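You operate a simulated robot arm through the tools that you are given. There is no shell and no other tool.

The job below is to be done with a simulated robot arm. You get a single attempt, and the scene is never put back.

## Task
Move the green-banded plug from Studio to Hall, then flash Warm once.
Fine: press All off once before you unplug and once more when the plug is home, so the lights come on before the flash; other controls of the lighting desk, paging box and lamp stay, so do the socket box's other plugs.
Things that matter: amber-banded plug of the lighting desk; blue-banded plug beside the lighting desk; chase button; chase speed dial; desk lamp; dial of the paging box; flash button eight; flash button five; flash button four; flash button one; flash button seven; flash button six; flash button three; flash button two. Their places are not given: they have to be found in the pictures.

It is judged by the outcome, as a careful person would: the job done as asked, and still so three seconds after it is handed in. It fails if anything else is knocked over, pushed out of place, dropped, spilled or broken.

## Robot
A 7-joint arm with a two-finger parallel gripper, fixed in place. Base frame: the origin is on the floor under the middle of its stand, x ahead of it, y to its left, z up. Units: mm, rad, N and s.
It reaches about 1247 mm from its shoulder. Its first joint turns from -2.304 to 2.304 rad. Payload 3.91 kg.
The tool frame sits at the grasp point between the pads (the TCP): z along the fingers, y along the line on which they close. The tips reach 30 mm beyond it. The gripper opens to 110 mm. The fingers are 20 mm wide and 10 mm thick; the gripper's body (48 by 112 mm) begins 55 mm behind the TCP.
Orientation is that of the tool frame in the base frame, as a unit quaternion [x, y, z, w]. With the fingers straight down and closing along the base's y, the tool's x points along the base's -x, its y along +y and its z along -z.

## Interface
- The arm moves only by the tool arm_command. Its argument "rows" is a list of rows, each an object of numbers (a shift or turn left out is 0, a gripper value left out holds the last): "rx", "ry", "rz": the turn, a rotation vector about the tool's x, y, z in degrees; "dx", "dy", "dz": the shift along the tool's x, y, z in m; "claw": the closure, from 0 (fully open) to 1 (shut). In form: [{"rx": .., "ry": .., "rz": .., "dx": .., "dy": .., "dz": .., "claw": ..}, ...]. A call has 1 to 20 rows; each row is the pose to reach, as a shift and turn from the pose commanded when the call began, along the tool's axes at that moment. Each row takes 0.2 s and may step no farther than 50 mm and 0.15 rad from the row before; otherwise, or with a gripper value out of range, the whole call is refused. A pose out of reach is approached as far as the arm can. The call stops where the force on the tool passes 50 N (or 10 N more than at its start, if that is more) or the arm is blocked; 0.2 s more then pass. Each finger travels about 108 mm/s and halts on what it meets, pressing with about 36 N; the grip force reading is that of the motor and also rises with nothing between the fingers. The clock runs only during rows and for 0.2 s after the last one: add rows that repeat a pose to give the fingers time. The reply holds the time, the measured pose of the TCP, the force on the tool along the base axes, the opening and the grip force, in the units named above and with some noise, with the torque about the TCP (base axes, N m) and any sound that the robot's microphone picked up.
- Cameras (640 x 400 px; columns grow to the right, rows downward): "scene" is fixed at [399.7, -650.5, 1423.2]; the picture's right is [0.99, -0.16, 0.00], its down [-0.05, -0.33, -0.94] and it looks along [0.15, 0.93, -0.34] (base axes); focal length 313 px, centre (320, 200). "wrist" rides on the gripper at [72, 17, -103] in the tool frame; the picture's right is [-0.23, 0.97, 0.00], its down [-0.76, -0.18, -0.62] and it looks along [-0.61, -0.14, 0.78] (tool axes); focal length 222 px, centre (320, 200).
- grab_frame(camera): a new picture of that camera. No time passes.
- point_at(camera, pixels): there is no depth. For up to 12 entries [column, row, z] of the newest picture of that camera ("zoom" is the newest enlarged one), the place [x, y] in the base frame at which the ray of that pixel passes the height z, good to about 2 mm. No time passes.
- inspect(camera, box): a new picture of the part [left, top, right, bottom] of that camera's present view, enlarged. No time passes.
- hand_in(): hands the job in; it is judged then, once.

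Open the gripper and draw the arm clear of the work before you hand the job in, unless the task says otherwise.

The tools are called after "Emit:" by a JSON object that holds its "fn" and its "kwargs". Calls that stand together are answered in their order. arm_command: Moves the arm, as the interface text tells. Its arguments: {"type":"object","properties":{"rows":{"type":"array","items":{"type":"object","properties":{"rx":{"type":"number"},"ry":{"type":"number"},"rz":{"type":"number"},"dx":{"type":"number"},"dy":{"type":"number"},"dz":{"type":"number"},"claw":{"type":"number"}}}}},"required":["rows"]} The other tools are called the same way: grab_frame (camera) takes a picture; point_at (camera, pixels) gives the place at which the rays of pixels pass given heights; inspect (camera, box) takes an enlarged picture of a part of a camera's view; hand_in () hands the job in.

At the start:

```text
t: 0.0
position: [333.8, 604.6, 1119.9]
tcp_rot: [0.0, 1.0, 0.0, 0.0]
contact_force: [-0.8, 0.0, 0.3]
moment: [0.0, 0.03, 0.01]
finger_gap: 109.8
gripper_force: 0.0
```

scene: 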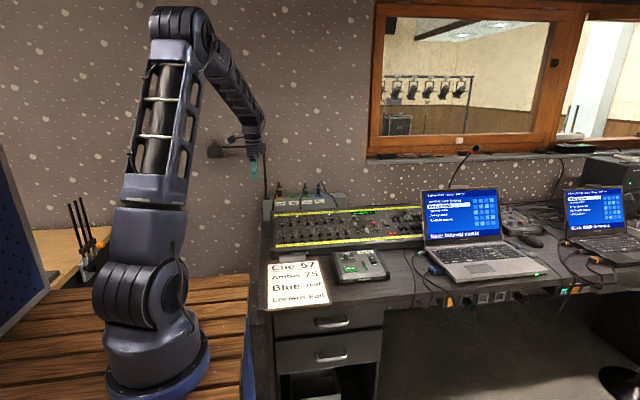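
wrist: 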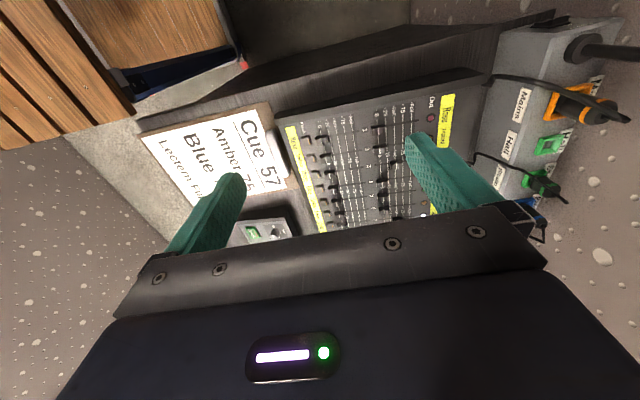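

I start by looking closely at the desk area in the scene picture (desk around columns 270-430, rows 180-260) and the wrist view.

Emit:
{"fn": "inspect", "kwargs": {"camera": "scene", "box": [250, 170, 430, 290]}}

Emit:
{"fn": "inspect", "kwargs": {"camera": "wrist", "box": [400, 0, 640, 250]}}

```text
3.33 times, centred on (340, 230) of scene
```

zoom: 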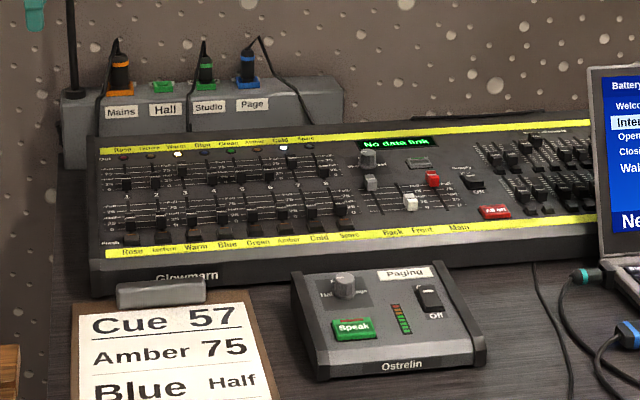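

```text
1.60 times, centred on (520, 125) of wrist
```

zoom: 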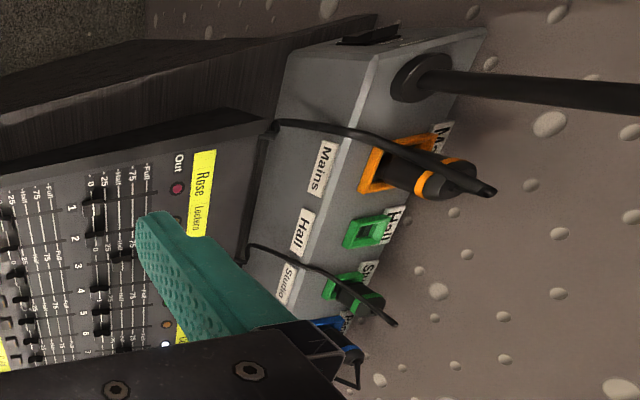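

The green-banded plug sits in the Studio socket and the Hall socket is empty (zoom 164,88). I zoom in further on the socket box and on the desk's controls.

Emit:
{"fn": "inspect", "kwargs": {"camera": "scene", "box": [262, 175, 342, 225]}}

Emit:
{"fn": "inspect", "kwargs": {"camera": "scene", "box": [270, 205, 350, 255]}}

Emit:
{"fn": "inspect", "kwargs": {"camera": "scene", "box": [340, 200, 430, 256]}}

Emit:
{"fn": "inspect", "kwargs": {"camera": "scene", "box": [260, 245, 400, 330]}}

Emit:
{"fn": "inspect", "kwargs": {"camera": "scene", "box": [200, 100, 300, 200]}}

```text
8.00 times, centred on (302, 200) of scene
```

zoom: 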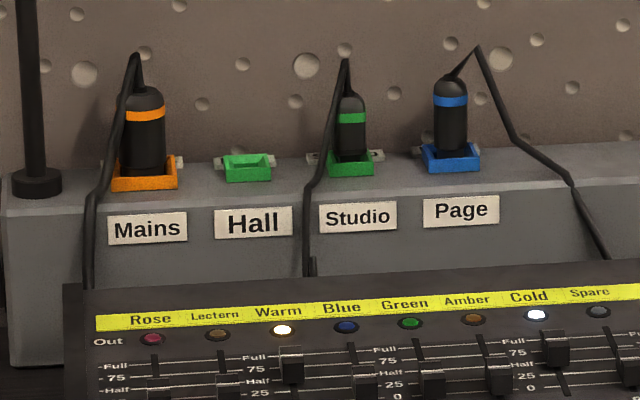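

```text
8.00 times, centred on (310, 230) of scene
```

zoom: 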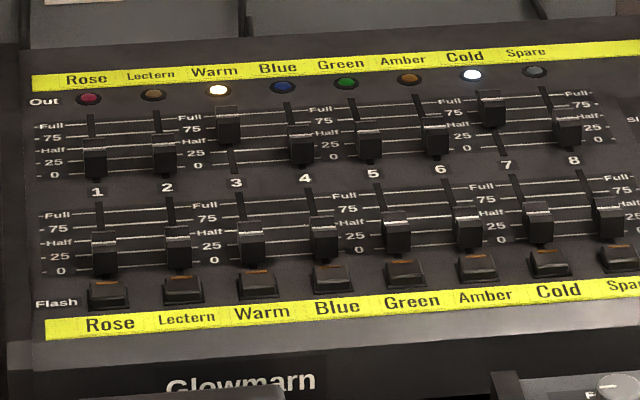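

```text
7.11 times, centred on (385, 228) of scene
```

zoom: 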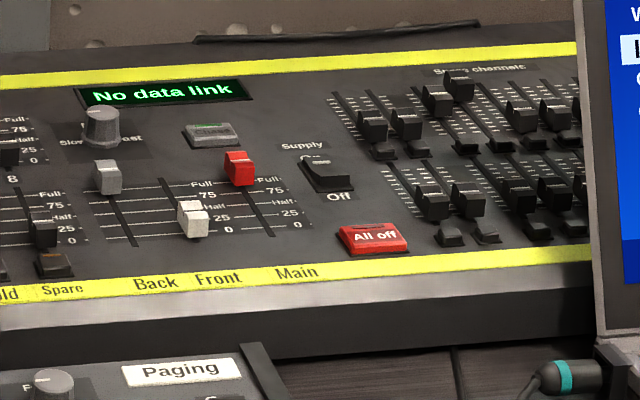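

```text
4.57 times, centred on (330, 288) of scene
```

zoom: 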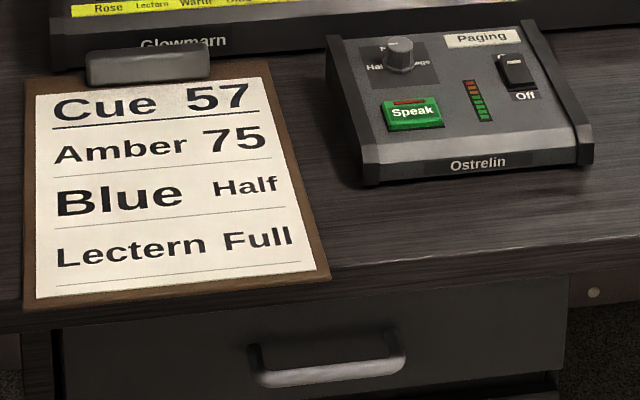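

```text
4.00 times, centred on (250, 150) of scene
```

zoom: 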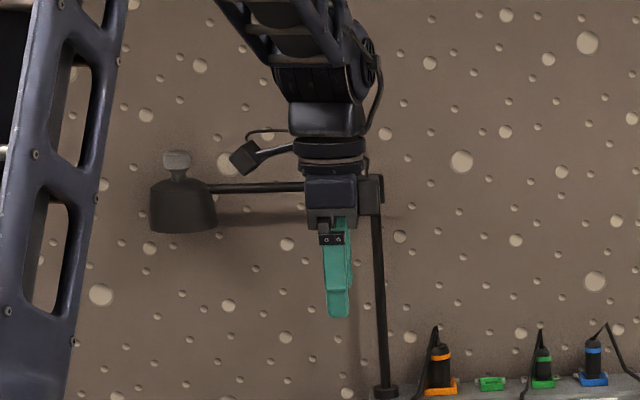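

I triangulate the Hall socket (scene ~(292.9,196)), desk corners and other points by intersecting rays at several heights from both cameras.

Emit:
{"fn": "point_at", "kwargs": {"camera": "scene", "pixels": [[292.9, 196, 700], [292.9, 196, 800], [292.9, 196, 900], [292.9, 196, 1000], [306, 195, 700], [306, 195, 900], [276, 235, 700], [276, 235, 900], [391.5, 232.5, 700], [391.5, 232.5, 900]]}}

Emit:
{"fn": "point_at", "kwargs": {"camera": "wrist", "pixels": [[550, 145, 700], [550, 145, 800], [550, 145, 900], [550, 145, 1000], [431, 117, 700], [431, 117, 900], [584, 48, 700], [584, 48, 900], [252, 234, 700], [252, 234, 900]]}}

```text
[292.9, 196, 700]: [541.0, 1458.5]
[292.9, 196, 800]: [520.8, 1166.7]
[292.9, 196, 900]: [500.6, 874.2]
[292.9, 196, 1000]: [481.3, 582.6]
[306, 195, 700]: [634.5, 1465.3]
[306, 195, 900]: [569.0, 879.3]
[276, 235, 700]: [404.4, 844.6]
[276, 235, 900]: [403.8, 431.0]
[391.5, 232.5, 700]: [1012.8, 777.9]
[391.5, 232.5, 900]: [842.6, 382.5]
```

```text
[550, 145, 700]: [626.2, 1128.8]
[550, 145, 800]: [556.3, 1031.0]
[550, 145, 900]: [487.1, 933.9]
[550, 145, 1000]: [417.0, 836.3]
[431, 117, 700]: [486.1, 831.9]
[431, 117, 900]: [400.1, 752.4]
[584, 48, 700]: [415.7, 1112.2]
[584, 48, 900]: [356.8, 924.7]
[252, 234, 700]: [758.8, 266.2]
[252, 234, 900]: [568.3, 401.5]
```

The Hall socket triangulates to about (507, 964, 869). I move to a view point above the desk and turn the gripper −90° so that it closes along base x, and the wrist camera sits on the room side.

Emit:
{"fn": "arm_command", "kwargs": {"rows": [{"dx": -0.022, "dy": 0.008, "dz": -0.003, "rz": -7.5}, {"dx": -0.044, "dy": 0.016, "dz": -0.005, "rz": -15}, {"dx": -0.066, "dy": 0.024, "dz": -0.008, "rz": -22.5}, {"dx": -0.088, "dy": 0.032, "dz": -0.01, "rz": -30}, {"dx": -0.11, "dy": 0.04, "dz": -0.013, "rz": -37.5}, {"dx": -0.133, "dy": 0.048, "dz": -0.015, "rz": -45}, {"dx": -0.155, "dy": 0.055, "dz": -0.018, "rz": -52.5}, {"dx": -0.177, "dy": 0.063, "dz": -0.02, "rz": -60}, {"dx": -0.2, "dy": 0.071, "dz": -0.023, "rz": -67.5}, {"dx": -0.222, "dy": 0.079, "dz": -0.025, "rz": -75}, {"dx": -0.244, "dy": 0.087, "dz": -0.028, "rz": -82.5}, {"dx": -0.266, "dy": 0.095, "dz": -0.03, "rz": -90}, {"dx": -0.266, "dy": 0.095, "dz": -0.03, "rz": -90}]}}

```text
t: 2.8
position: [598.1, 698.4, 1149.5]
tcp_rot: [0.707, -0.707, 0.0, 0.0]
contact_force: [0.6, 0.9, -0.5]
moment: [0.01, 0.0, -0.01]
finger_gap: 109.9
gripper_force: 0.0
```

The move finished at (598, 698, 1150) with the turn as planned. I look through both cameras now.

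Emit:
{"fn": "grab_frame", "kwargs": {"camera": "wrist"}}

Emit:
{"fn": "grab_frame", "kwargs": {"camera": "scene"}}

```text
taken
```

wrist: 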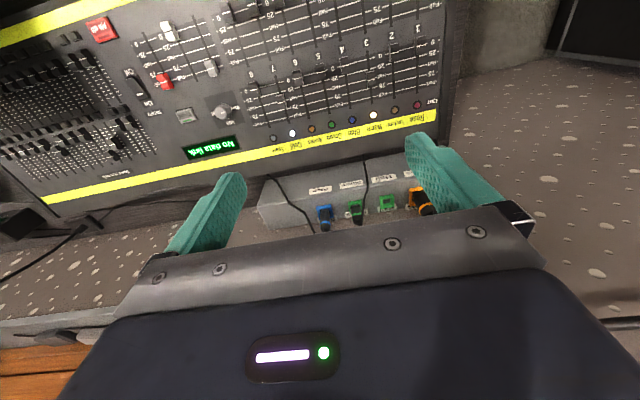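

```text
taken
```

scene: 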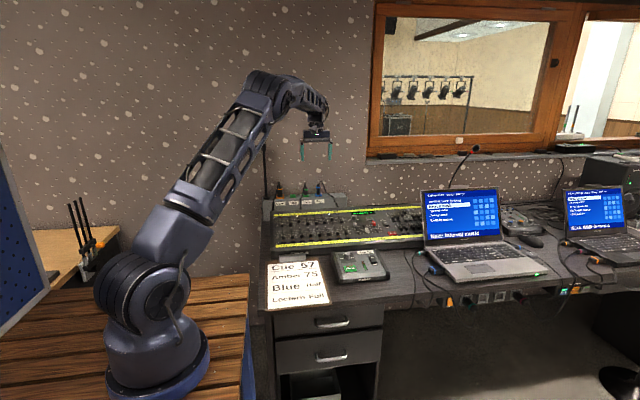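

The wrist view now shows the whole desk: All off at wrist (103,28), Warm LED (373,115), Hall socket (387,202). I triangulate All off, Rose LED, Warm fader/flash and the socket plane.

Emit:
{"fn": "inspect", "kwargs": {"camera": "wrist", "box": [220, 0, 460, 150]}}

Emit:
{"fn": "inspect", "kwargs": {"camera": "wrist", "box": [240, 150, 460, 250]}}

Emit:
{"fn": "point_at", "kwargs": {"camera": "wrist", "pixels": [[103, 28, 700], [103, 28, 900], [417, 104, 700], [417, 104, 900], [387, 204, 700], [387, 204, 900], [373, 114, 700], [373, 114, 900], [273, 137, 700], [273, 137, 900]]}}

Emit:
{"fn": "point_at", "kwargs": {"camera": "scene", "pixels": [[392.5, 233.2, 700], [392.5, 233.2, 900], [281, 217.2, 700], [281, 217.2, 900], [292.9, 196, 800], [292.9, 196, 900], [297.2, 216.2, 700], [297.2, 216.2, 900], [336.8, 213.9, 700], [336.8, 213.9, 900]]}}

```text
2.67 times, centred on (340, 75) of wrist
```

zoom: 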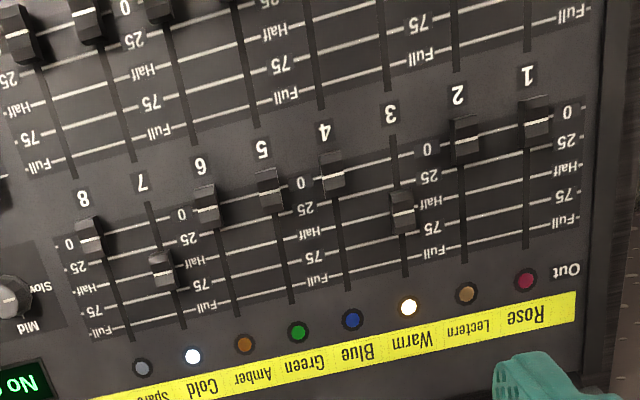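

```text
2.91 times, centred on (350, 200) of wrist
```

zoom: 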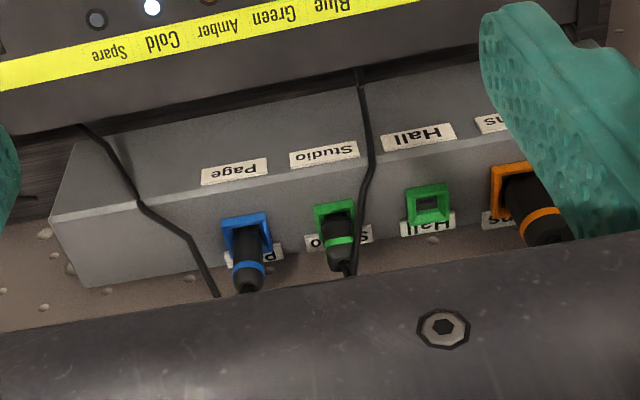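

```text
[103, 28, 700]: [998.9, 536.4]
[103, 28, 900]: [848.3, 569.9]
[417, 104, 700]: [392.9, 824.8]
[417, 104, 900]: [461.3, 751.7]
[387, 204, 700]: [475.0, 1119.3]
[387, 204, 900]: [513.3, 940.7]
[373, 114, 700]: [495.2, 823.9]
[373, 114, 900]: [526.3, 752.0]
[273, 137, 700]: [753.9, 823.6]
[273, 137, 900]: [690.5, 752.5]
```

```text
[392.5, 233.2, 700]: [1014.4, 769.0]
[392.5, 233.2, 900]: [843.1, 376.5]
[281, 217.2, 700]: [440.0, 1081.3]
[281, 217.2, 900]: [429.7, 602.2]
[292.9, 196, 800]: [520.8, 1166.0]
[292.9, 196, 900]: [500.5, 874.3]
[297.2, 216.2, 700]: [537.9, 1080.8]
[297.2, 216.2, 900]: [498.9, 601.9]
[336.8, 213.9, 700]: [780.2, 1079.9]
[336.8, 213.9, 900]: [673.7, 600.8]
```

All off triangulates to about (918, 555, 809), the LED row to y≈779, z≈826 with 40 mm pitch (Warm at x≈515), and the Hall socket to (507, 969, 867). Next I move toward All off to view it and the laptop's left edge before pressing.

Emit:
{"fn": "point_at", "kwargs": {"camera": "scene", "pixels": [[421, 191, 900], [421, 191, 1000], [421, 191, 1100], [428, 250, 800], [428, 250, 900], [302.1, 240.5, 800], [302.1, 240.5, 820], [433, 266, 780], [433, 266, 800]]}}

Emit:
{"fn": "arm_command", "kwargs": {"rows": [{"dx": 0.03, "dy": -0.03, "dz": 0.0, "claw": 0.5}, {"dx": 0.06, "dy": -0.06, "dz": 0.0, "claw": 1}, {"dx": 0.09, "dy": -0.09, "dz": 0.005}, {"dx": 0.12, "dy": -0.12, "dz": 0.01}, {"dx": 0.15, "dy": -0.15, "dz": 0.02}, {"dx": 0.18, "dy": -0.18, "dz": 0.03}, {"dx": 0.21, "dy": -0.21, "dz": 0.04}, {"dx": 0.23, "dy": -0.24, "dz": 0.05}, {"dx": 0.23, "dy": -0.24, "dz": 0.05}]}}

```text
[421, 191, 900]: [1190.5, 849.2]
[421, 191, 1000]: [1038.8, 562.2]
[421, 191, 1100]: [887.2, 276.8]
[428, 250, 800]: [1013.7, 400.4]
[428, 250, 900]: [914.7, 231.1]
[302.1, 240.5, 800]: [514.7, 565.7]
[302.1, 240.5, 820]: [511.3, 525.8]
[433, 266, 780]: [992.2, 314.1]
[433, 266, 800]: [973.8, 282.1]
```

```text
t: 4.8
position: [839.7, 471.8, 1100.3]
tcp_rot: [-0.707, 0.707, 0.0, 0.0]
contact_force: [-0.5, 0.0, 1.0]
moment: [-0.03, -0.04, -0.02]
finger_gap: 0.0
gripper_force: 36.2
```

The arm is at (840, 472, 1100) with the claw shut. I take pictures to see All off, the laptop and clearances.

Emit:
{"fn": "grab_frame", "kwargs": {"camera": "wrist"}}

Emit:
{"fn": "grab_frame", "kwargs": {"camera": "scene"}}

```text
taken
```

wrist: 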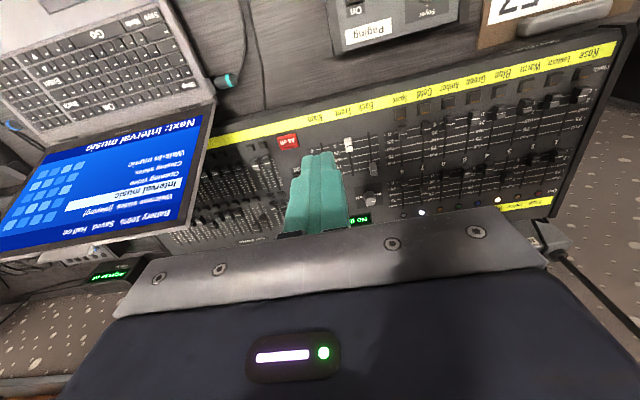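

```text
taken
```

scene: 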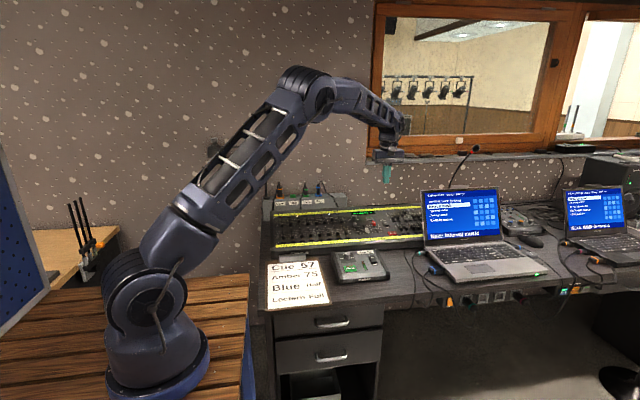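

All off shows at wrist (290,141) and the laptop screen's near edge at columns 190-215. I enlarge both to measure the button and the laptop's corner.

Emit:
{"fn": "inspect", "kwargs": {"camera": "wrist", "box": [240, 100, 400, 200]}}

Emit:
{"fn": "inspect", "kwargs": {"camera": "wrist", "box": [120, 60, 320, 260]}}

Emit:
{"fn": "inspect", "kwargs": {"camera": "scene", "box": [340, 150, 460, 250]}}

Emit:
{"fn": "point_at", "kwargs": {"camera": "wrist", "pixels": [[290, 141, 805], [290, 141, 809], [290, 141, 813], [167, 232, 900], [167, 232, 1000], [167, 232, 1100], [213, 103, 800], [213, 103, 900]]}}

```text
4.00 times, centred on (320, 150) of wrist
```

zoom: 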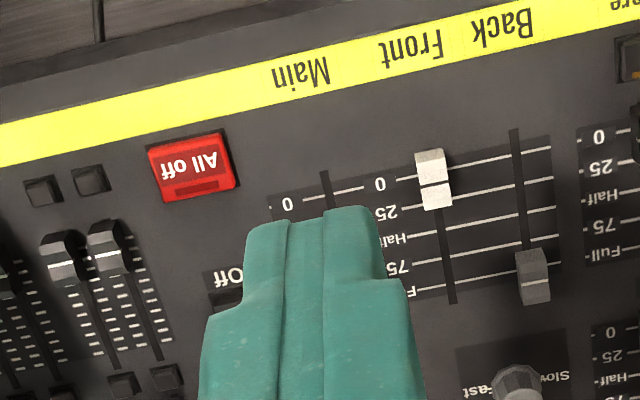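

```text
2.00 times, centred on (220, 160) of wrist
```

zoom: 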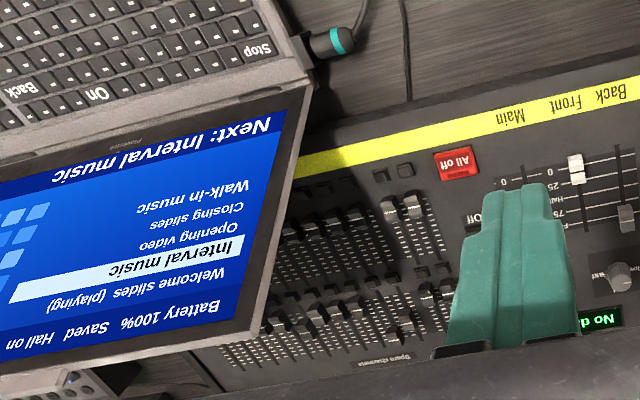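

```text
4.00 times, centred on (400, 200) of scene
```

zoom: 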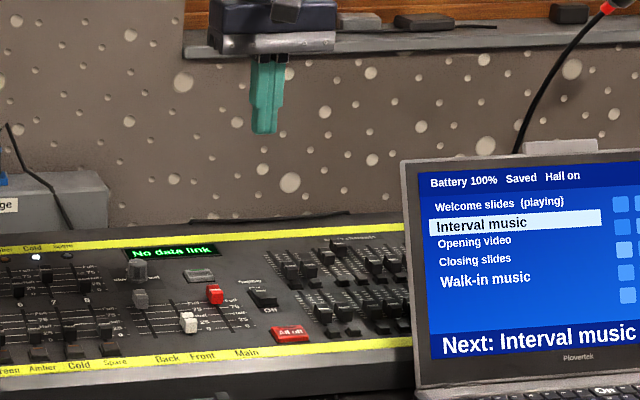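

```text
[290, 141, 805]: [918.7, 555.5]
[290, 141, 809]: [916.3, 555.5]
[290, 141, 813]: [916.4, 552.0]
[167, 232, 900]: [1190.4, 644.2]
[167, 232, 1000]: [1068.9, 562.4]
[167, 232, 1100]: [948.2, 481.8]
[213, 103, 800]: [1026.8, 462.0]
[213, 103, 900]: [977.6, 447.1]
```

The laptop's screen edge is at x≈1020–1035, over 100 mm from All off at (917, 555). I move above the button and descend to about 20 mm over it with the shut claw.

Emit:
{"fn": "arm_command", "kwargs": {"rows": [{"dx": -0.022, "dy": -0.02, "dz": 0.02}, {"dx": -0.044, "dy": -0.04, "dz": 0.045}, {"dx": -0.066, "dy": -0.06, "dz": 0.075}, {"dx": -0.0854, "dy": -0.0777, "dz": 0.105}, {"dx": -0.0854, "dy": -0.0777, "dz": 0.14}, {"dx": -0.0854, "dy": -0.0777, "dz": 0.175}, {"dx": -0.0854, "dy": -0.0777, "dz": 0.21}, {"dx": -0.0854, "dy": -0.0777, "dz": 0.235}, {"dx": -0.0854, "dy": -0.0777, "dz": 0.235}]}}

```text
t: 6.8
position: [918.0, 554.9, 862.9]
tcp_rot: [-0.707, 0.708, 0.0, 0.0]
contact_force: [-0.2, -0.5, 0.1]
moment: [0.01, -0.02, 0.0]
finger_gap: 0.1
gripper_force: 35.8
```

The TCP is at (918, 554.9, 862.9), so the tips are about 23 mm above the button. I check alignment in the wrist and scene views.

Emit:
{"fn": "grab_frame", "kwargs": {"camera": "wrist"}}

Emit:
{"fn": "inspect", "kwargs": {"camera": "scene", "box": [340, 170, 440, 250]}}

```text
taken
```

wrist: 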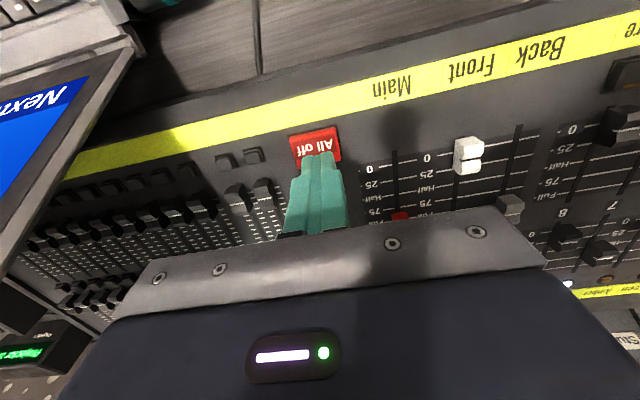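

```text
5.00 times, centred on (390, 210) of scene
```

zoom: 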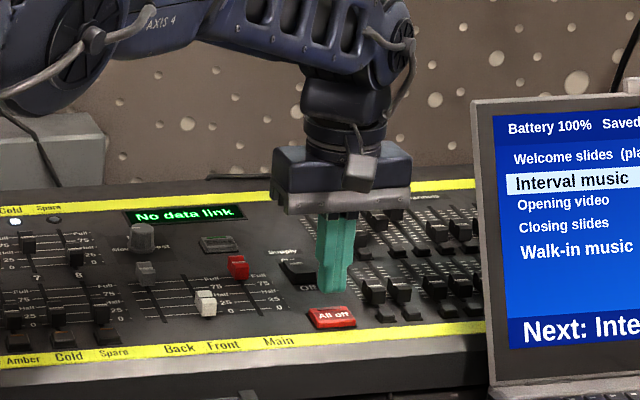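

The tips hang just above the red button. I check the button centre from this closer view (wrist ~(315,143)).

Emit:
{"fn": "inspect", "kwargs": {"camera": "wrist", "box": [265, 105, 365, 185]}}

Emit:
{"fn": "point_at", "kwargs": {"camera": "wrist", "pixels": [[289, 139, 809], [338, 128, 809], [341, 156, 809], [297, 164, 809], [315, 145, 809], [320, 152, 833]]}}

```text
5.00 times, centred on (315, 145) of wrist
```

zoom: 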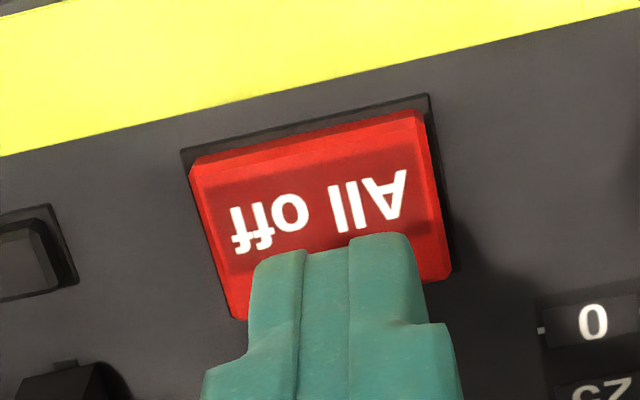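

```text
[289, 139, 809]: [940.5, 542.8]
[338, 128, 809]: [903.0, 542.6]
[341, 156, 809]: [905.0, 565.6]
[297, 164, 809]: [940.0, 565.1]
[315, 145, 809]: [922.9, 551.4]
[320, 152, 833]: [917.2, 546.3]
```

The button's top spans x≈903–940, y≈542–567, so I shift 3 mm in +x and descend slowly until contact shows in the force.

Emit:
{"fn": "arm_command", "kwargs": {"rows": [{"dy": -0.003, "dz": 0.006}, {"dy": -0.003, "dz": 0.012}, {"dy": -0.003, "dz": 0.016}, {"dy": -0.003, "dz": 0.019}, {"dy": -0.003, "dz": 0.021}, {"dy": -0.003, "dz": 0.022}]}}

```text
t: 8.2
position: [921.3, 554.2, 842.2]
tcp_rot: [0.707, -0.707, 0.0, 0.0]
contact_force: [0.5, 0.5, 0.0]
moment: [-0.01, 0.01, -0.03]
finger_gap: 0.1
gripper_force: 36.0
```

No contact yet with the tips at z≈812. I go on in 1 mm rows.

Emit:
{"fn": "arm_command", "kwargs": {"rows": [{"dz": 0.001}, {"dz": 0.002}, {"dz": 0.003}, {"dz": 0.004}]}}

```text
t: 9.2
position: [920.7, 554.8, 837.8]
tcp_rot: [-0.707, 0.707, 0.0, 0.0]
contact_force: [-2.1, -1.3, 5.0]
moment: [-0.01, 0.04, 0.0]
finger_gap: 0.1
gripper_force: 36.2
heard: click
```

A click was heard with 5 N at TCP z=837.8. I check the desk's lights before releasing.

Emit:
{"fn": "inspect", "kwargs": {"camera": "scene", "box": [265, 180, 425, 260]}}

Emit:
{"fn": "inspect", "kwargs": {"camera": "wrist", "box": [265, 105, 365, 185]}}

```text
4.00 times, centred on (345, 220) of scene
```

zoom: 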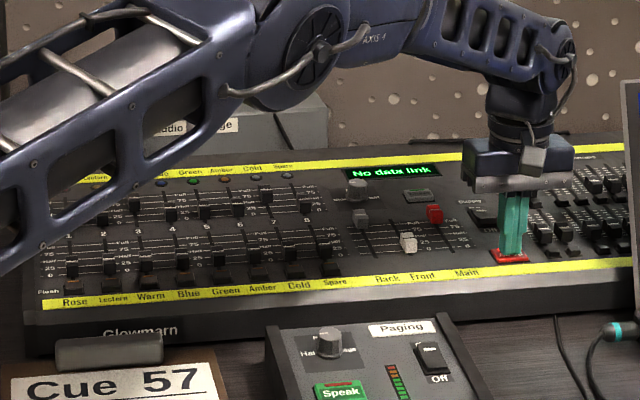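

```text
5.00 times, centred on (315, 145) of wrist
```

zoom: 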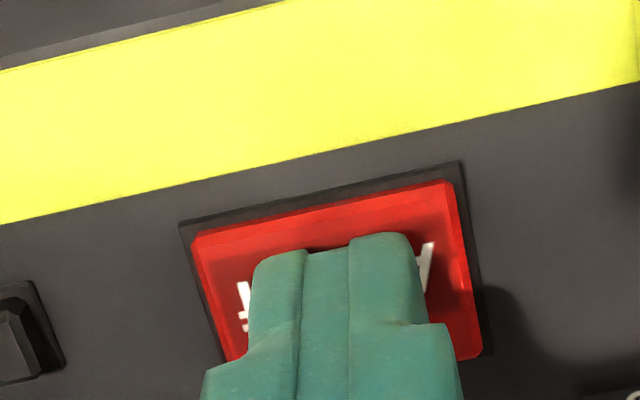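

The Cold LED has gone dark, so the press registered. I draw straight up to release the button, and listen for further clicks.

Emit:
{"fn": "arm_command", "kwargs": {"rows": [{"dz": -0.004}, {"dz": -0.01}, {"dz": -0.03}, {"dz": -0.07}, {"dz": -0.11}, {"dz": -0.15}, {"dz": -0.19}, {"dz": -0.23}, {"dz": -0.262}]}}

```text
t: 11.2
position: [921.0, 553.4, 1099.3]
tcp_rot: [-0.707, 0.707, 0.0, 0.0]
contact_force: [-0.4, 0.0, -0.2]
moment: [0.03, -0.01, 0.01]
finger_gap: 0.0
gripper_force: 35.3
```

The arm is back up at z≈1099. I check the desk's state now.

Emit:
{"fn": "inspect", "kwargs": {"camera": "scene", "box": [265, 180, 425, 260]}}

Emit:
{"fn": "grab_frame", "kwargs": {"camera": "wrist"}}

```text
4.00 times, centred on (345, 220) of scene
```

zoom: 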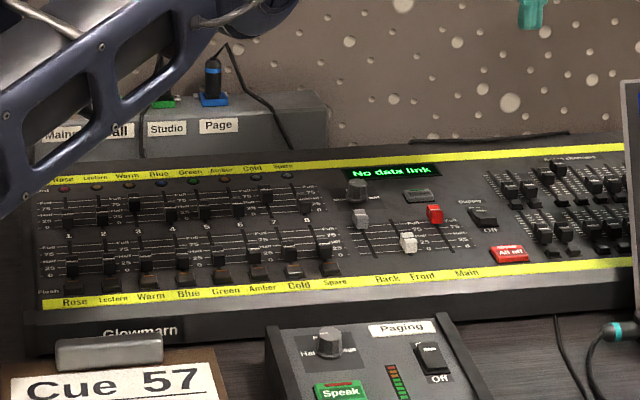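

```text
taken
```

wrist: 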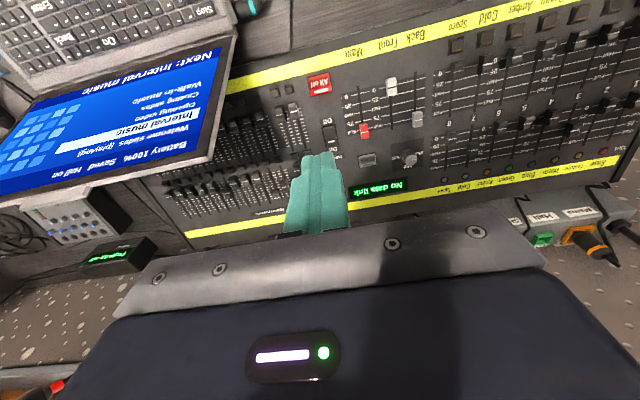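

All Out LEDs are dark and the All off button is lit, so the first press is done. I check the lamp pole's place, then travel to a view point near the sockets.

Emit:
{"fn": "point_at", "kwargs": {"camera": "scene", "pixels": [[266.6, 198, 867], [263, 145, 1050], [263, 145, 1100], [263, 145, 1150], [215, 145, 1100]]}}

Emit:
{"fn": "arm_command", "kwargs": {"rows": [{"dx": -0.02, "dy": 0.03, "dz": -0.005}, {"dx": -0.05, "dy": 0.06, "dz": -0.01}, {"dx": -0.08, "dy": 0.09, "dz": -0.01, "claw": 0.45}, {"dx": -0.11, "dy": 0.12, "dz": -0.01}, {"dx": -0.14, "dy": 0.15, "dz": -0.01}, {"dx": -0.165, "dy": 0.18, "dz": -0.01}, {"dx": -0.19, "dy": 0.21, "dz": -0.005}, {"dx": -0.215, "dy": 0.24, "dz": 0.0}, {"dx": -0.24, "dy": 0.27, "dz": 0.005}, {"dx": -0.265, "dy": 0.3, "dz": 0.015}, {"dx": -0.285, "dy": 0.325, "dz": 0.025}, {"dx": -0.3, "dy": 0.345, "dz": 0.03}, {"dx": -0.3, "dy": 0.345, "dz": 0.03}]}}

```text
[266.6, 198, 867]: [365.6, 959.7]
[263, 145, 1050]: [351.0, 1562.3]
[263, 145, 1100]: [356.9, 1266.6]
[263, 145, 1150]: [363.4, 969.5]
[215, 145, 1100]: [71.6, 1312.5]
```

```text
t: 14.0
position: [574.1, 842.0, 1070.3]
tcp_rot: [-0.707, 0.707, 0.0, -0.001]
contact_force: [-0.7, -0.2, -0.5]
moment: [-0.04, -0.05, -0.01]
finger_gap: 60.5
gripper_force: 0.0
out of reach, approached as far as the arm can: row 10, 11, 12, 13
```

Row 10 onward was out of reach, so straight-down fingers cannot go that far at this height; I may need to tilt the gripper outward. I look at the wrist and scene pictures first.

Emit:
{"fn": "grab_frame", "kwargs": {"camera": "wrist"}}

Emit:
{"fn": "grab_frame", "kwargs": {"camera": "scene"}}

Emit:
{"fn": "inspect", "kwargs": {"camera": "wrist", "box": [220, 120, 480, 240]}}

```text
taken
```

wrist: 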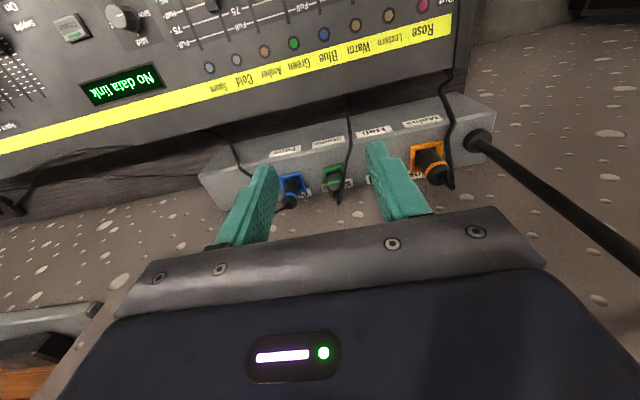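

```text
taken
```

scene: 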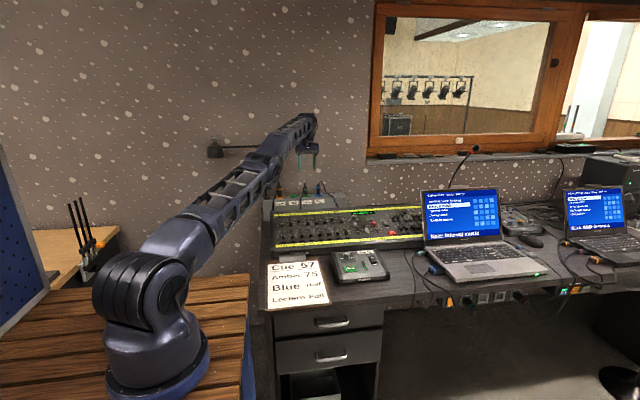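

```text
2.46 times, centred on (350, 180) of wrist
```

zoom: 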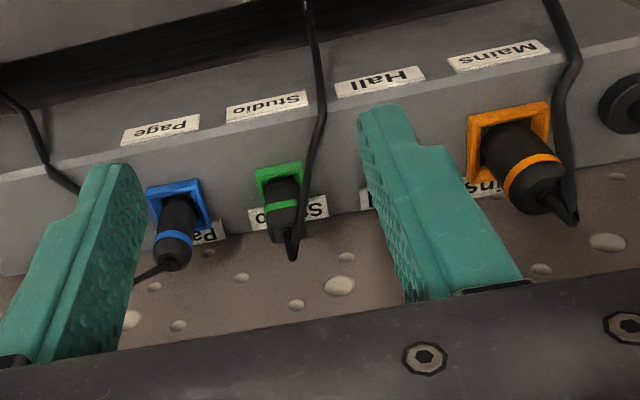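

The arm is nearly stretched straight at this height; lower down there should be more reach. I lower the gripper by 90 mm (tips stay above z≈950, clear of the plugs at y≈969) to see how far it gets.

Emit:
{"fn": "arm_command", "kwargs": {"rows": [{"dz": 0.03}, {"dz": 0.06}, {"dz": 0.09}, {"dz": 0.09}]}}

```text
t: 15.0
position: [579.7, 854.4, 980.1]
tcp_rot: [0.708, -0.707, 0.001, 0.001]
contact_force: [0.9, -0.3, -0.3]
moment: [0.01, 0.04, 0.01]
finger_gap: 60.3
gripper_force: 0.0
out of reach, approached as far as the arm can: row 1, 2, 3, 4
```

It still reports out of reach though it got within 4 mm, so some joint limit rather than distance seems to bind. I look at the arm's posture.

Emit:
{"fn": "inspect", "kwargs": {"camera": "scene", "box": [80, 80, 360, 400]}}

Emit:
{"fn": "inspect", "kwargs": {"camera": "scene", "box": [240, 110, 360, 210]}}

```text
1.25 times, centred on (220, 240) of scene
```

zoom: 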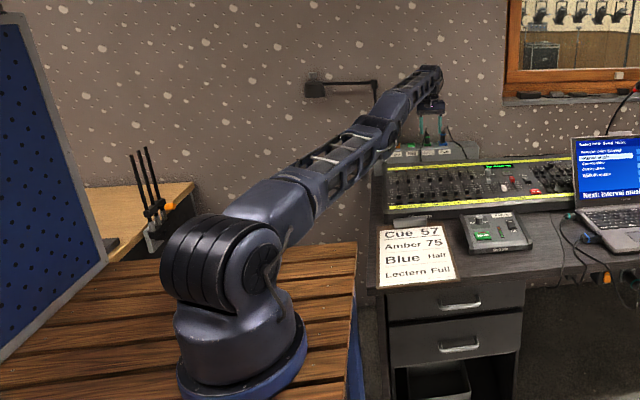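

```text
4.00 times, centred on (300, 160) of scene
```

zoom: 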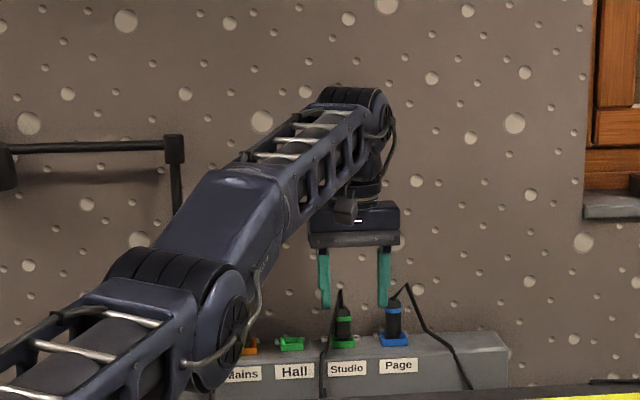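

The arm looks nearly straight, and the base ring (scene ~(157,372)) may not sit exactly at the origin. I check where the base lies, to know the real reach.

Emit:
{"fn": "point_at", "kwargs": {"camera": "scene", "pixels": [[157, 372, 700], [157, 372, 800], [157, 372, 900], [207, 368, 750], [207, 368, 800], [105, 375, 800], [140, 290, 950], [140, 290, 1000], [140, 290, 1050]]}}

Emit:
{"fn": "inspect", "kwargs": {"camera": "scene", "box": [60, 220, 300, 400]}}

```text
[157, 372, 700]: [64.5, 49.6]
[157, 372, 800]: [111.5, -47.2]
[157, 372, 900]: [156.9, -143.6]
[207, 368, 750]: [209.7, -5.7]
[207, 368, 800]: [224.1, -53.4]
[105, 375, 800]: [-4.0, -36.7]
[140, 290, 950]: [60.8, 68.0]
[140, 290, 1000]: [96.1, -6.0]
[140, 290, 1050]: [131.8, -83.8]
```

```text
2.22 times, centred on (180, 310) of scene
```

zoom: 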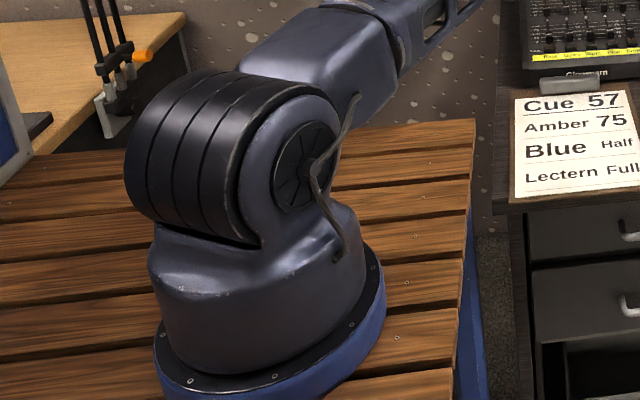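

The shoulder appears to be near (90, 0, 1000) so the sockets need the gripper tilted outward about 30°. From the present pose I first take a close look at the plugs for measuring.

Emit:
{"fn": "inspect", "kwargs": {"camera": "wrist", "box": [220, 100, 480, 240]}}

Emit:
{"fn": "inspect", "kwargs": {"camera": "scene", "box": [265, 175, 345, 225]}}

```text
2.46 times, centred on (350, 170) of wrist
```

zoom: 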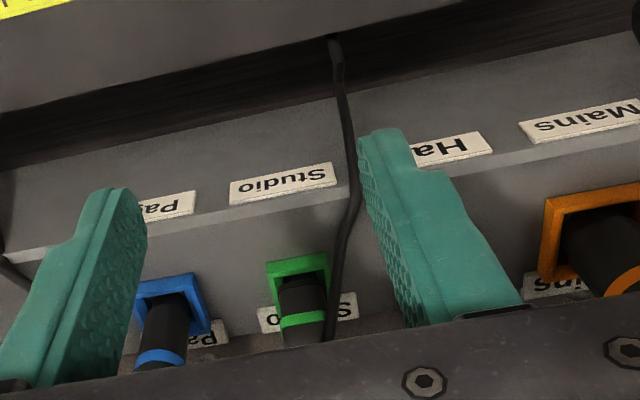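

```text
8.00 times, centred on (305, 200) of scene
```

zoom: 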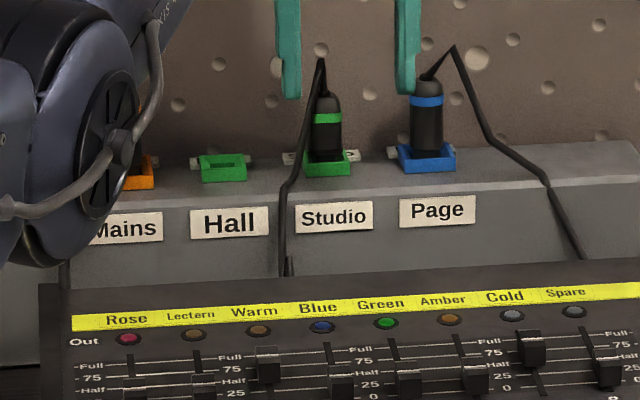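

I measure the socket frames' near corners in both views (Studio frame zoom (303,178)-(352,175) and Hall frame (201,183)-(247,179) in the scene zoom).

Emit:
{"fn": "point_at", "kwargs": {"camera": "zoom", "pixels": [[303, 178, 866], [352, 175, 866], [203, 183, 866], [247, 179, 866], [303, 163, 874], [350, 158, 874], [200, 161, 874], [245, 155, 874], [328, 95, 920], [320, 60, 940], [328, 118, 905], [20, 215, 866]]}}

Emit:
{"fn": "point_at", "kwargs": {"camera": "wrist", "pixels": [[328.5, 195.6, 866], [328.5, 195.6, 876], [352.8, 192.4, 866], [352.8, 192.4, 876], [400, 160, 866], [250, 176.7, 866], [340.2, 229.7, 905], [340.2, 229.7, 915]]}}

```text
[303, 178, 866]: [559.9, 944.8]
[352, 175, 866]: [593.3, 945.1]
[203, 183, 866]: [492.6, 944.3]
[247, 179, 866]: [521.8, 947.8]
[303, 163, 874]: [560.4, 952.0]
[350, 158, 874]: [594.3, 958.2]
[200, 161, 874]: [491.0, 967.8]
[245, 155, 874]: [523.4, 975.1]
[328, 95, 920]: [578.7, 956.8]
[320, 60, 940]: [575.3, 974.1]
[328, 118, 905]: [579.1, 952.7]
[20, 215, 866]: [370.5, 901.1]
```

```text
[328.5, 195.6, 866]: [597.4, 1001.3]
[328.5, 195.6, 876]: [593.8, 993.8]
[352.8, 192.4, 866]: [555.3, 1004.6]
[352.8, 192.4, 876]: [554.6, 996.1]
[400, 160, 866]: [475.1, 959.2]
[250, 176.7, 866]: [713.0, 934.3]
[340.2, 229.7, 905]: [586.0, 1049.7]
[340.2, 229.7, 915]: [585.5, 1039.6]
```

The wrist rays used the picture from before lowering. I take a fresh wrist picture and a fresh enlargement and measure again.

Emit:
{"fn": "grab_frame", "kwargs": {"camera": "wrist"}}

Emit:
{"fn": "point_at", "kwargs": {"camera": "wrist", "pixels": [[328.5, 195.6, 866], [328.5, 195.6, 876], [352.8, 192.4, 866], [352.8, 192.4, 876], [400, 160, 866], [250, 176.7, 866], [340.2, 229.7, 905], [340.2, 229.7, 915]]}}

```text
taken
```

wrist: 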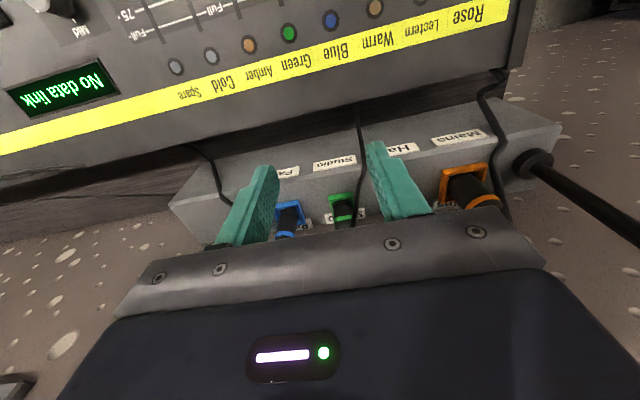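

```text
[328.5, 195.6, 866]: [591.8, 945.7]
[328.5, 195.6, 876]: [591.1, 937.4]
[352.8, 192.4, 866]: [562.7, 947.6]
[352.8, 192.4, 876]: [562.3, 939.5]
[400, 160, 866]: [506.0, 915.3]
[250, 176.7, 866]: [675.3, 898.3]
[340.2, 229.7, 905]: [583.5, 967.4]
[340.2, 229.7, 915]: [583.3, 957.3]
```

Studio's frame spans x≈561–593 with its near edge at y≈946, and the Hall frame x≈492–523, so the pitch is about 70 mm. I trace the green plug's cable in both views to see where it runs beside the plug.

Emit:
{"fn": "point_at", "kwargs": {"camera": "zoom", "pixels": [[312, 100, 900], [312, 100, 930], [303, 140, 880], [303, 140, 910], [296, 165, 870], [296, 165, 900], [288, 187, 866], [288, 187, 880]]}}

Emit:
{"fn": "point_at", "kwargs": {"camera": "wrist", "pixels": [[356.1, 220.8, 900], [356.1, 220.8, 930], [358.1, 202.5, 880], [358.1, 202.5, 910], [360.2, 182.2, 870], [360.2, 182.2, 900], [363, 171, 866], [363, 171, 880], [359, 137.5, 830], [359, 137.5, 866]]}}

```text
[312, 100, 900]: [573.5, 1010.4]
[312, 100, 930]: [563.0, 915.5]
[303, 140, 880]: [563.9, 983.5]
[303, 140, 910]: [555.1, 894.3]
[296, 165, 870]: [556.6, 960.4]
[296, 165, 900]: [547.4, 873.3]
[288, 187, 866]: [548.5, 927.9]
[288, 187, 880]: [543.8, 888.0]
```

```text
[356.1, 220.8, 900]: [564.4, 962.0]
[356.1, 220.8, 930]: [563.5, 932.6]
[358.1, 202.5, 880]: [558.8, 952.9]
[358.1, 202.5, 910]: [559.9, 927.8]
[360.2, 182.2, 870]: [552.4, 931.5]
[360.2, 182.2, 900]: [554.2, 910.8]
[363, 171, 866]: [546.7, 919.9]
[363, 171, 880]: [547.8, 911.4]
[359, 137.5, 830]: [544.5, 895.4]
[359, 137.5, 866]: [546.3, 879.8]
```

The cable runs from the plug top via about (565, 940, 922), (559, 941, 894) to the box edge at (547, 918, 870), i.e. in front and on the −x side. I tilt the gripper 30° outward (ry −30) around a point in front of and above the plugs to gain reach and get a close front view.

Emit:
{"fn": "arm_command", "kwargs": {"rows": [{"dx": -0.004, "dy": -0.001, "dz": 0.0, "ry": -6}, {"dx": -0.008, "dy": -0.001, "dz": 0.003, "ry": -12}, {"dx": -0.012, "dy": -0.001, "dz": 0.007, "ry": -18}, {"dx": -0.018, "dy": -0.001, "dz": 0.012, "ry": -24}, {"dx": -0.022, "dy": -0.001, "dz": 0.017, "ry": -30}, {"dx": -0.025, "dy": -0.001, "dz": 0.02, "ry": -30}, {"dx": -0.025, "dy": -0.001, "dz": 0.02, "ry": -30}]}}

```text
t: 16.6
position: [617.9, 941.6, 971.6]
tcp_rot: [-0.683, 0.683, 0.183, 0.184]
contact_force: [-0.2, -0.5, 0.2]
moment: [-0.02, 0.01, 0.0]
finger_gap: 60.5
gripper_force: 0.0
out of reach, approached as far as the arm can: row 1, 2, 3, 4, 5, 6, 7
```

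The orientation is right (tool z = (0, 0.5, −0.87)) but the TCP stands at (618, 942, 972), about 75 mm further out than commanded: the elbow seems caught near straight. I look at the surroundings before moving anything.

Emit:
{"fn": "grab_frame", "kwargs": {"camera": "scene"}}

Emit:
{"fn": "grab_frame", "kwargs": {"camera": "wrist"}}

Emit:
{"fn": "inspect", "kwargs": {"camera": "scene", "box": [120, 100, 360, 300]}}

```text
taken
```

scene: 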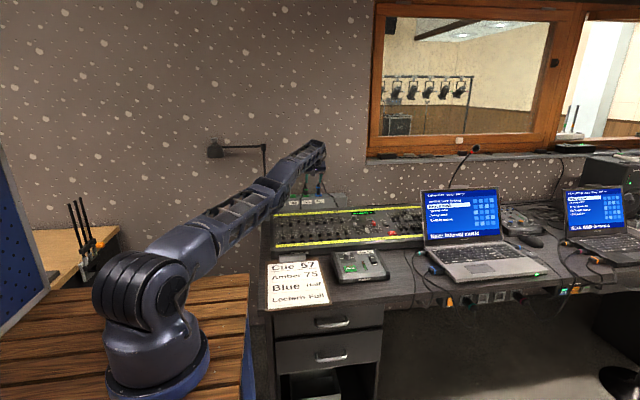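

```text
taken
```

wrist: 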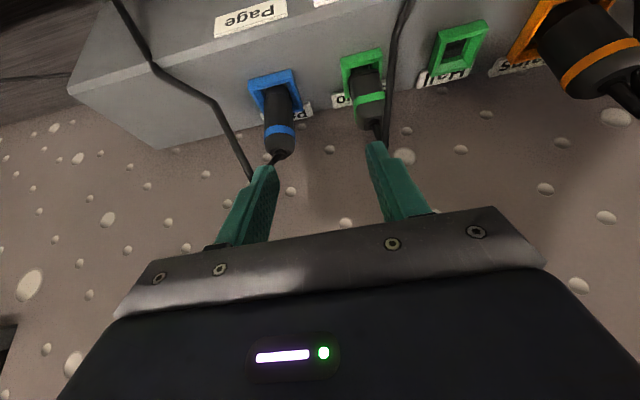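

```text
2.00 times, centred on (240, 200) of scene
```

zoom: 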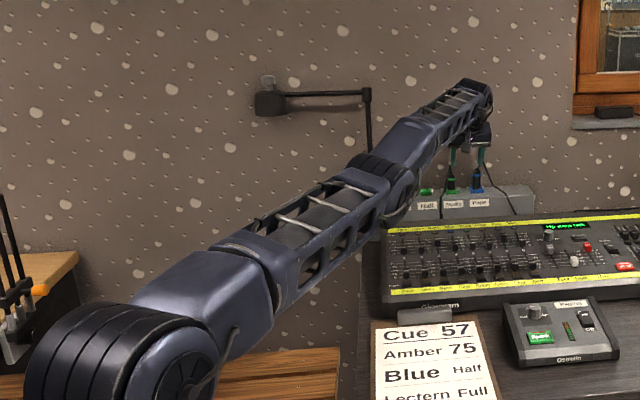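

No contact is felt, but the +x fingertip is near the Page cable top. I raise straight up first (base +z, i.e. tool −x/−z) and watch how the arm answers.

Emit:
{"fn": "arm_command", "kwargs": {"rows": [{"dx": -0.01, "dz": -0.017, "ry": 0}, {"dx": -0.02, "dz": -0.035}, {"dx": -0.03, "dz": -0.052}, {"dx": -0.04, "dz": -0.069}, {"dx": -0.04, "dz": -0.069}]}}

```text
t: 17.8
position: [615.3, 933.0, 1051.0]
tcp_rot: [-0.682, 0.683, 0.183, 0.183]
contact_force: [0.6, 0.1, 0.0]
moment: [0.03, -0.02, -0.03]
finger_gap: 60.4
gripper_force: 0.1
out of reach, approached as far as the arm can: row 3, 4, 5
```

Shifts turn out to be counted from the pose actually reached. Now I pull inward toward the robot (base −x, −y) to see whether the elbow bends again.

Emit:
{"fn": "arm_command", "kwargs": {"rows": [{"dx": 0.017, "dy": 0.01, "dz": -0.01}, {"dx": 0.035, "dy": 0.02, "dz": -0.02}, {"dx": 0.052, "dy": 0.03, "dz": -0.03}, {"dx": 0.07, "dy": 0.04, "dz": -0.04}, {"dx": 0.07, "dy": 0.04, "dz": -0.04}]}}

```text
t: 19.0
position: [614.7, 929.0, 1066.3]
tcp_rot: [0.683, -0.683, -0.183, -0.182]
contact_force: [-0.5, 0.1, 0.3]
moment: [0.04, -0.01, -0.01]
finger_gap: 60.5
gripper_force: 0.0
out of reach, approached as far as the arm can: row 1, 2, 3, 4, 5
```

The arm stays fully stretched (its elbow is stuck at the straight singularity). I command a lower and further-in pose and hold it for many rows, so the elbow gets the chance to flex.

Emit:
{"fn": "arm_command", "kwargs": {"rows": [{"dx": 0.01, "dy": 0.0, "dz": 0.017}, {"dx": 0.02, "dy": 0.0, "dz": 0.035}, {"dx": 0.03, "dy": 0.0, "dz": 0.052}, {"dx": 0.05, "dy": 0.02, "dz": 0.04}, {"dx": 0.07, "dy": 0.035, "dz": 0.03}, {"dx": 0.088, "dy": 0.043, "dz": 0.0185}, {"dx": 0.088, "dy": 0.043, "dz": 0.0185}, {"dx": 0.088, "dy": 0.043, "dz": 0.0185}, {"dx": 0.088, "dy": 0.043, "dz": 0.0185}, {"dx": 0.088, "dy": 0.043, "dz": 0.0185}, {"dx": 0.088, "dy": 0.043, "dz": 0.0185}, {"dx": 0.088, "dy": 0.043, "dz": 0.0185}]}}

```text
t: 21.6
position: [612.9, 938.9, 1020.9]
tcp_rot: [0.683, -0.683, -0.183, -0.182]
contact_force: [0.9, -0.2, -0.3]
moment: [0.01, 0.0, 0.02]
finger_gap: 60.6
gripper_force: 0.1
out of reach, approached as far as the arm can: row 1, 2, 3, 4, 5, 6, 7, 8, 9, 10, 11, 12
```

The data fit a fully straight arm (shoulder near (139, −100, 1060), wrist 200 mm behind the TCP), stuck at that singularity. I swing the fingers back inward about the wrist over free space while pulling in, so that the wrist's limit forces the elbow to flex; the way is clear above the desk (tips ≥ 960 mm).

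Emit:
{"fn": "arm_command", "kwargs": {"rows": [{"dx": 0.0248, "dy": 0.0021, "dz": -0.0034, "ry": 6}, {"dx": 0.0494, "dy": 0.0042, "dz": -0.0089, "ry": 12}, {"dx": 0.0735, "dy": 0.0063, "dz": -0.0165, "ry": 18}, {"dx": 0.0969, "dy": 0.0083, "dz": -0.0263, "ry": 24}, {"dx": 0.1195, "dy": 0.0104, "dz": -0.0381, "ry": 30}, {"dx": 0.141, "dy": 0.0125, "dz": -0.0517, "ry": 36}, {"dx": 0.1611, "dy": 0.0146, "dz": -0.0672, "ry": 42}, {"dx": 0.1798, "dy": 0.0167, "dz": -0.0842, "ry": 48}, {"dx": 0.1969, "dy": 0.0188, "dz": -0.1027, "ry": 54}, {"dx": 0.2122, "dy": 0.0208, "dz": -0.1225, "ry": 60}, {"dx": 0.2256, "dy": 0.0229, "dz": -0.1435, "ry": 66}, {"dx": 0.237, "dy": 0.025, "dz": -0.1652, "ry": 72}, {"dx": 0.237, "dy": 0.025, "dz": -0.1652, "ry": 72}]}}

```text
t: 24.4
position: [587.5, 644.9, 1044.8]
tcp_rot: [-0.66, 0.66, -0.254, -0.254]
contact_force: [1.0, -0.1, -0.4]
moment: [0.0, 0.01, 0.0]
finger_gap: 60.6
gripper_force: 0.1
out of reach, approached as far as the arm can: row 1, 2, 3, 4, 5, 6, 7, 8
```

The elbow came free: the pose (588, 645, 1045) was reached as commanded. Now I swing the fingers outward again to a 40° outward tilt with the wrist kept well within reach, ending at about (577, 900, 960) in front of the Studio plug.

Emit:
{"fn": "arm_command", "kwargs": {"rows": [{"dx": -0.0238, "dy": 0.0008, "dz": 0.0036, "ry": -5.864}, {"dx": -0.0475, "dy": 0.0015, "dz": 0.0051, "ry": -11.73}, {"dx": -0.0706, "dy": 0.0022, "dz": 0.0045, "ry": -17.59}, {"dx": -0.0932, "dy": 0.003, "dz": 0.002, "ry": -23.46}, {"dx": -0.115, "dy": 0.0038, "dz": -0.0025, "ry": -29.32}, {"dx": -0.1357, "dy": 0.0045, "dz": -0.0087, "ry": -35.18}, {"dx": -0.1552, "dy": 0.0052, "dz": -0.0168, "ry": -41.05}, {"dx": -0.1734, "dy": 0.006, "dz": -0.0264, "ry": -46.91}, {"dx": -0.19, "dy": 0.0068, "dz": -0.0373, "ry": -52.78}, {"dx": -0.2049, "dy": 0.0075, "dz": -0.0496, "ry": -58.64}, {"dx": -0.218, "dy": 0.0082, "dz": -0.063, "ry": -64.5}, {"dx": -0.2293, "dy": 0.009, "dz": -0.0772, "ry": -70.37}, {"dx": -0.2385, "dy": 0.0098, "dz": -0.0922, "ry": -76.23}, {"dx": -0.2458, "dy": 0.0105, "dz": -0.1077, "ry": -82.1}, {"dx": -0.2458, "dy": 0.0105, "dz": -0.1077, "ry": -82.1}]}}

```text
t: 27.6
position: [579.9, 902.9, 961.4]
tcp_rot: [0.664, -0.664, -0.243, -0.243]
contact_force: [-0.3, -0.3, 0.3]
moment: [0.0, -0.01, 0.0]
finger_gap: 60.5
gripper_force: 0.2
```

All rows were reached; the TCP is at (580, 903, 961) tilted 40°. I look at the plugs from the wrist camera.

Emit:
{"fn": "grab_frame", "kwargs": {"camera": "wrist"}}

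Emit:
{"fn": "inspect", "kwargs": {"camera": "wrist", "box": [200, 60, 520, 260]}}

Emit:
{"fn": "inspect", "kwargs": {"camera": "scene", "box": [240, 130, 360, 220]}}

```text
taken
```

wrist: 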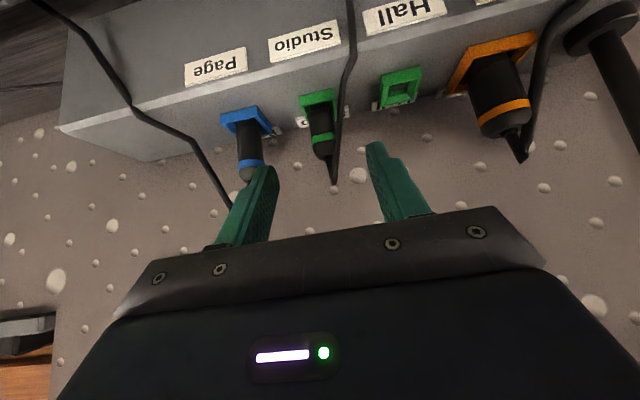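

```text
2.00 times, centred on (360, 160) of wrist
```

zoom: 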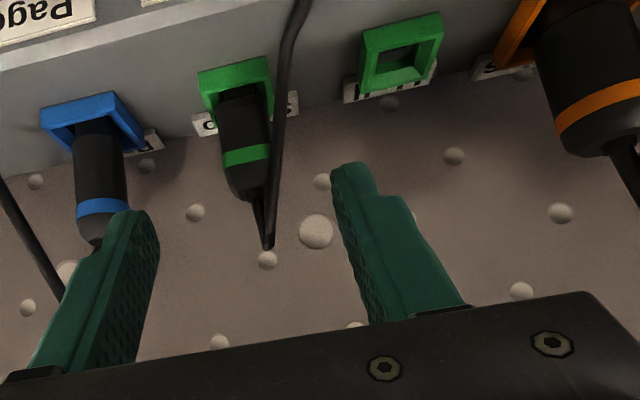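

```text
4.44 times, centred on (300, 175) of scene
```

zoom: 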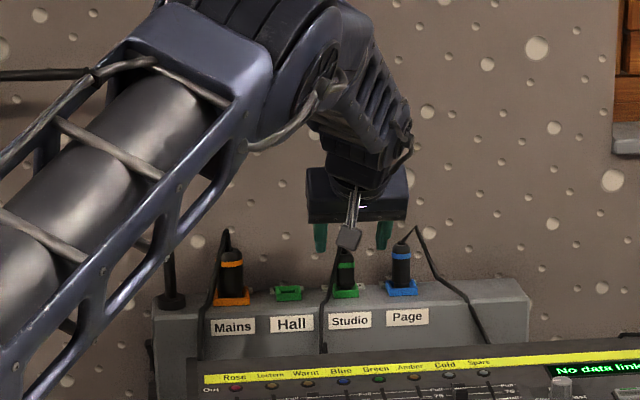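

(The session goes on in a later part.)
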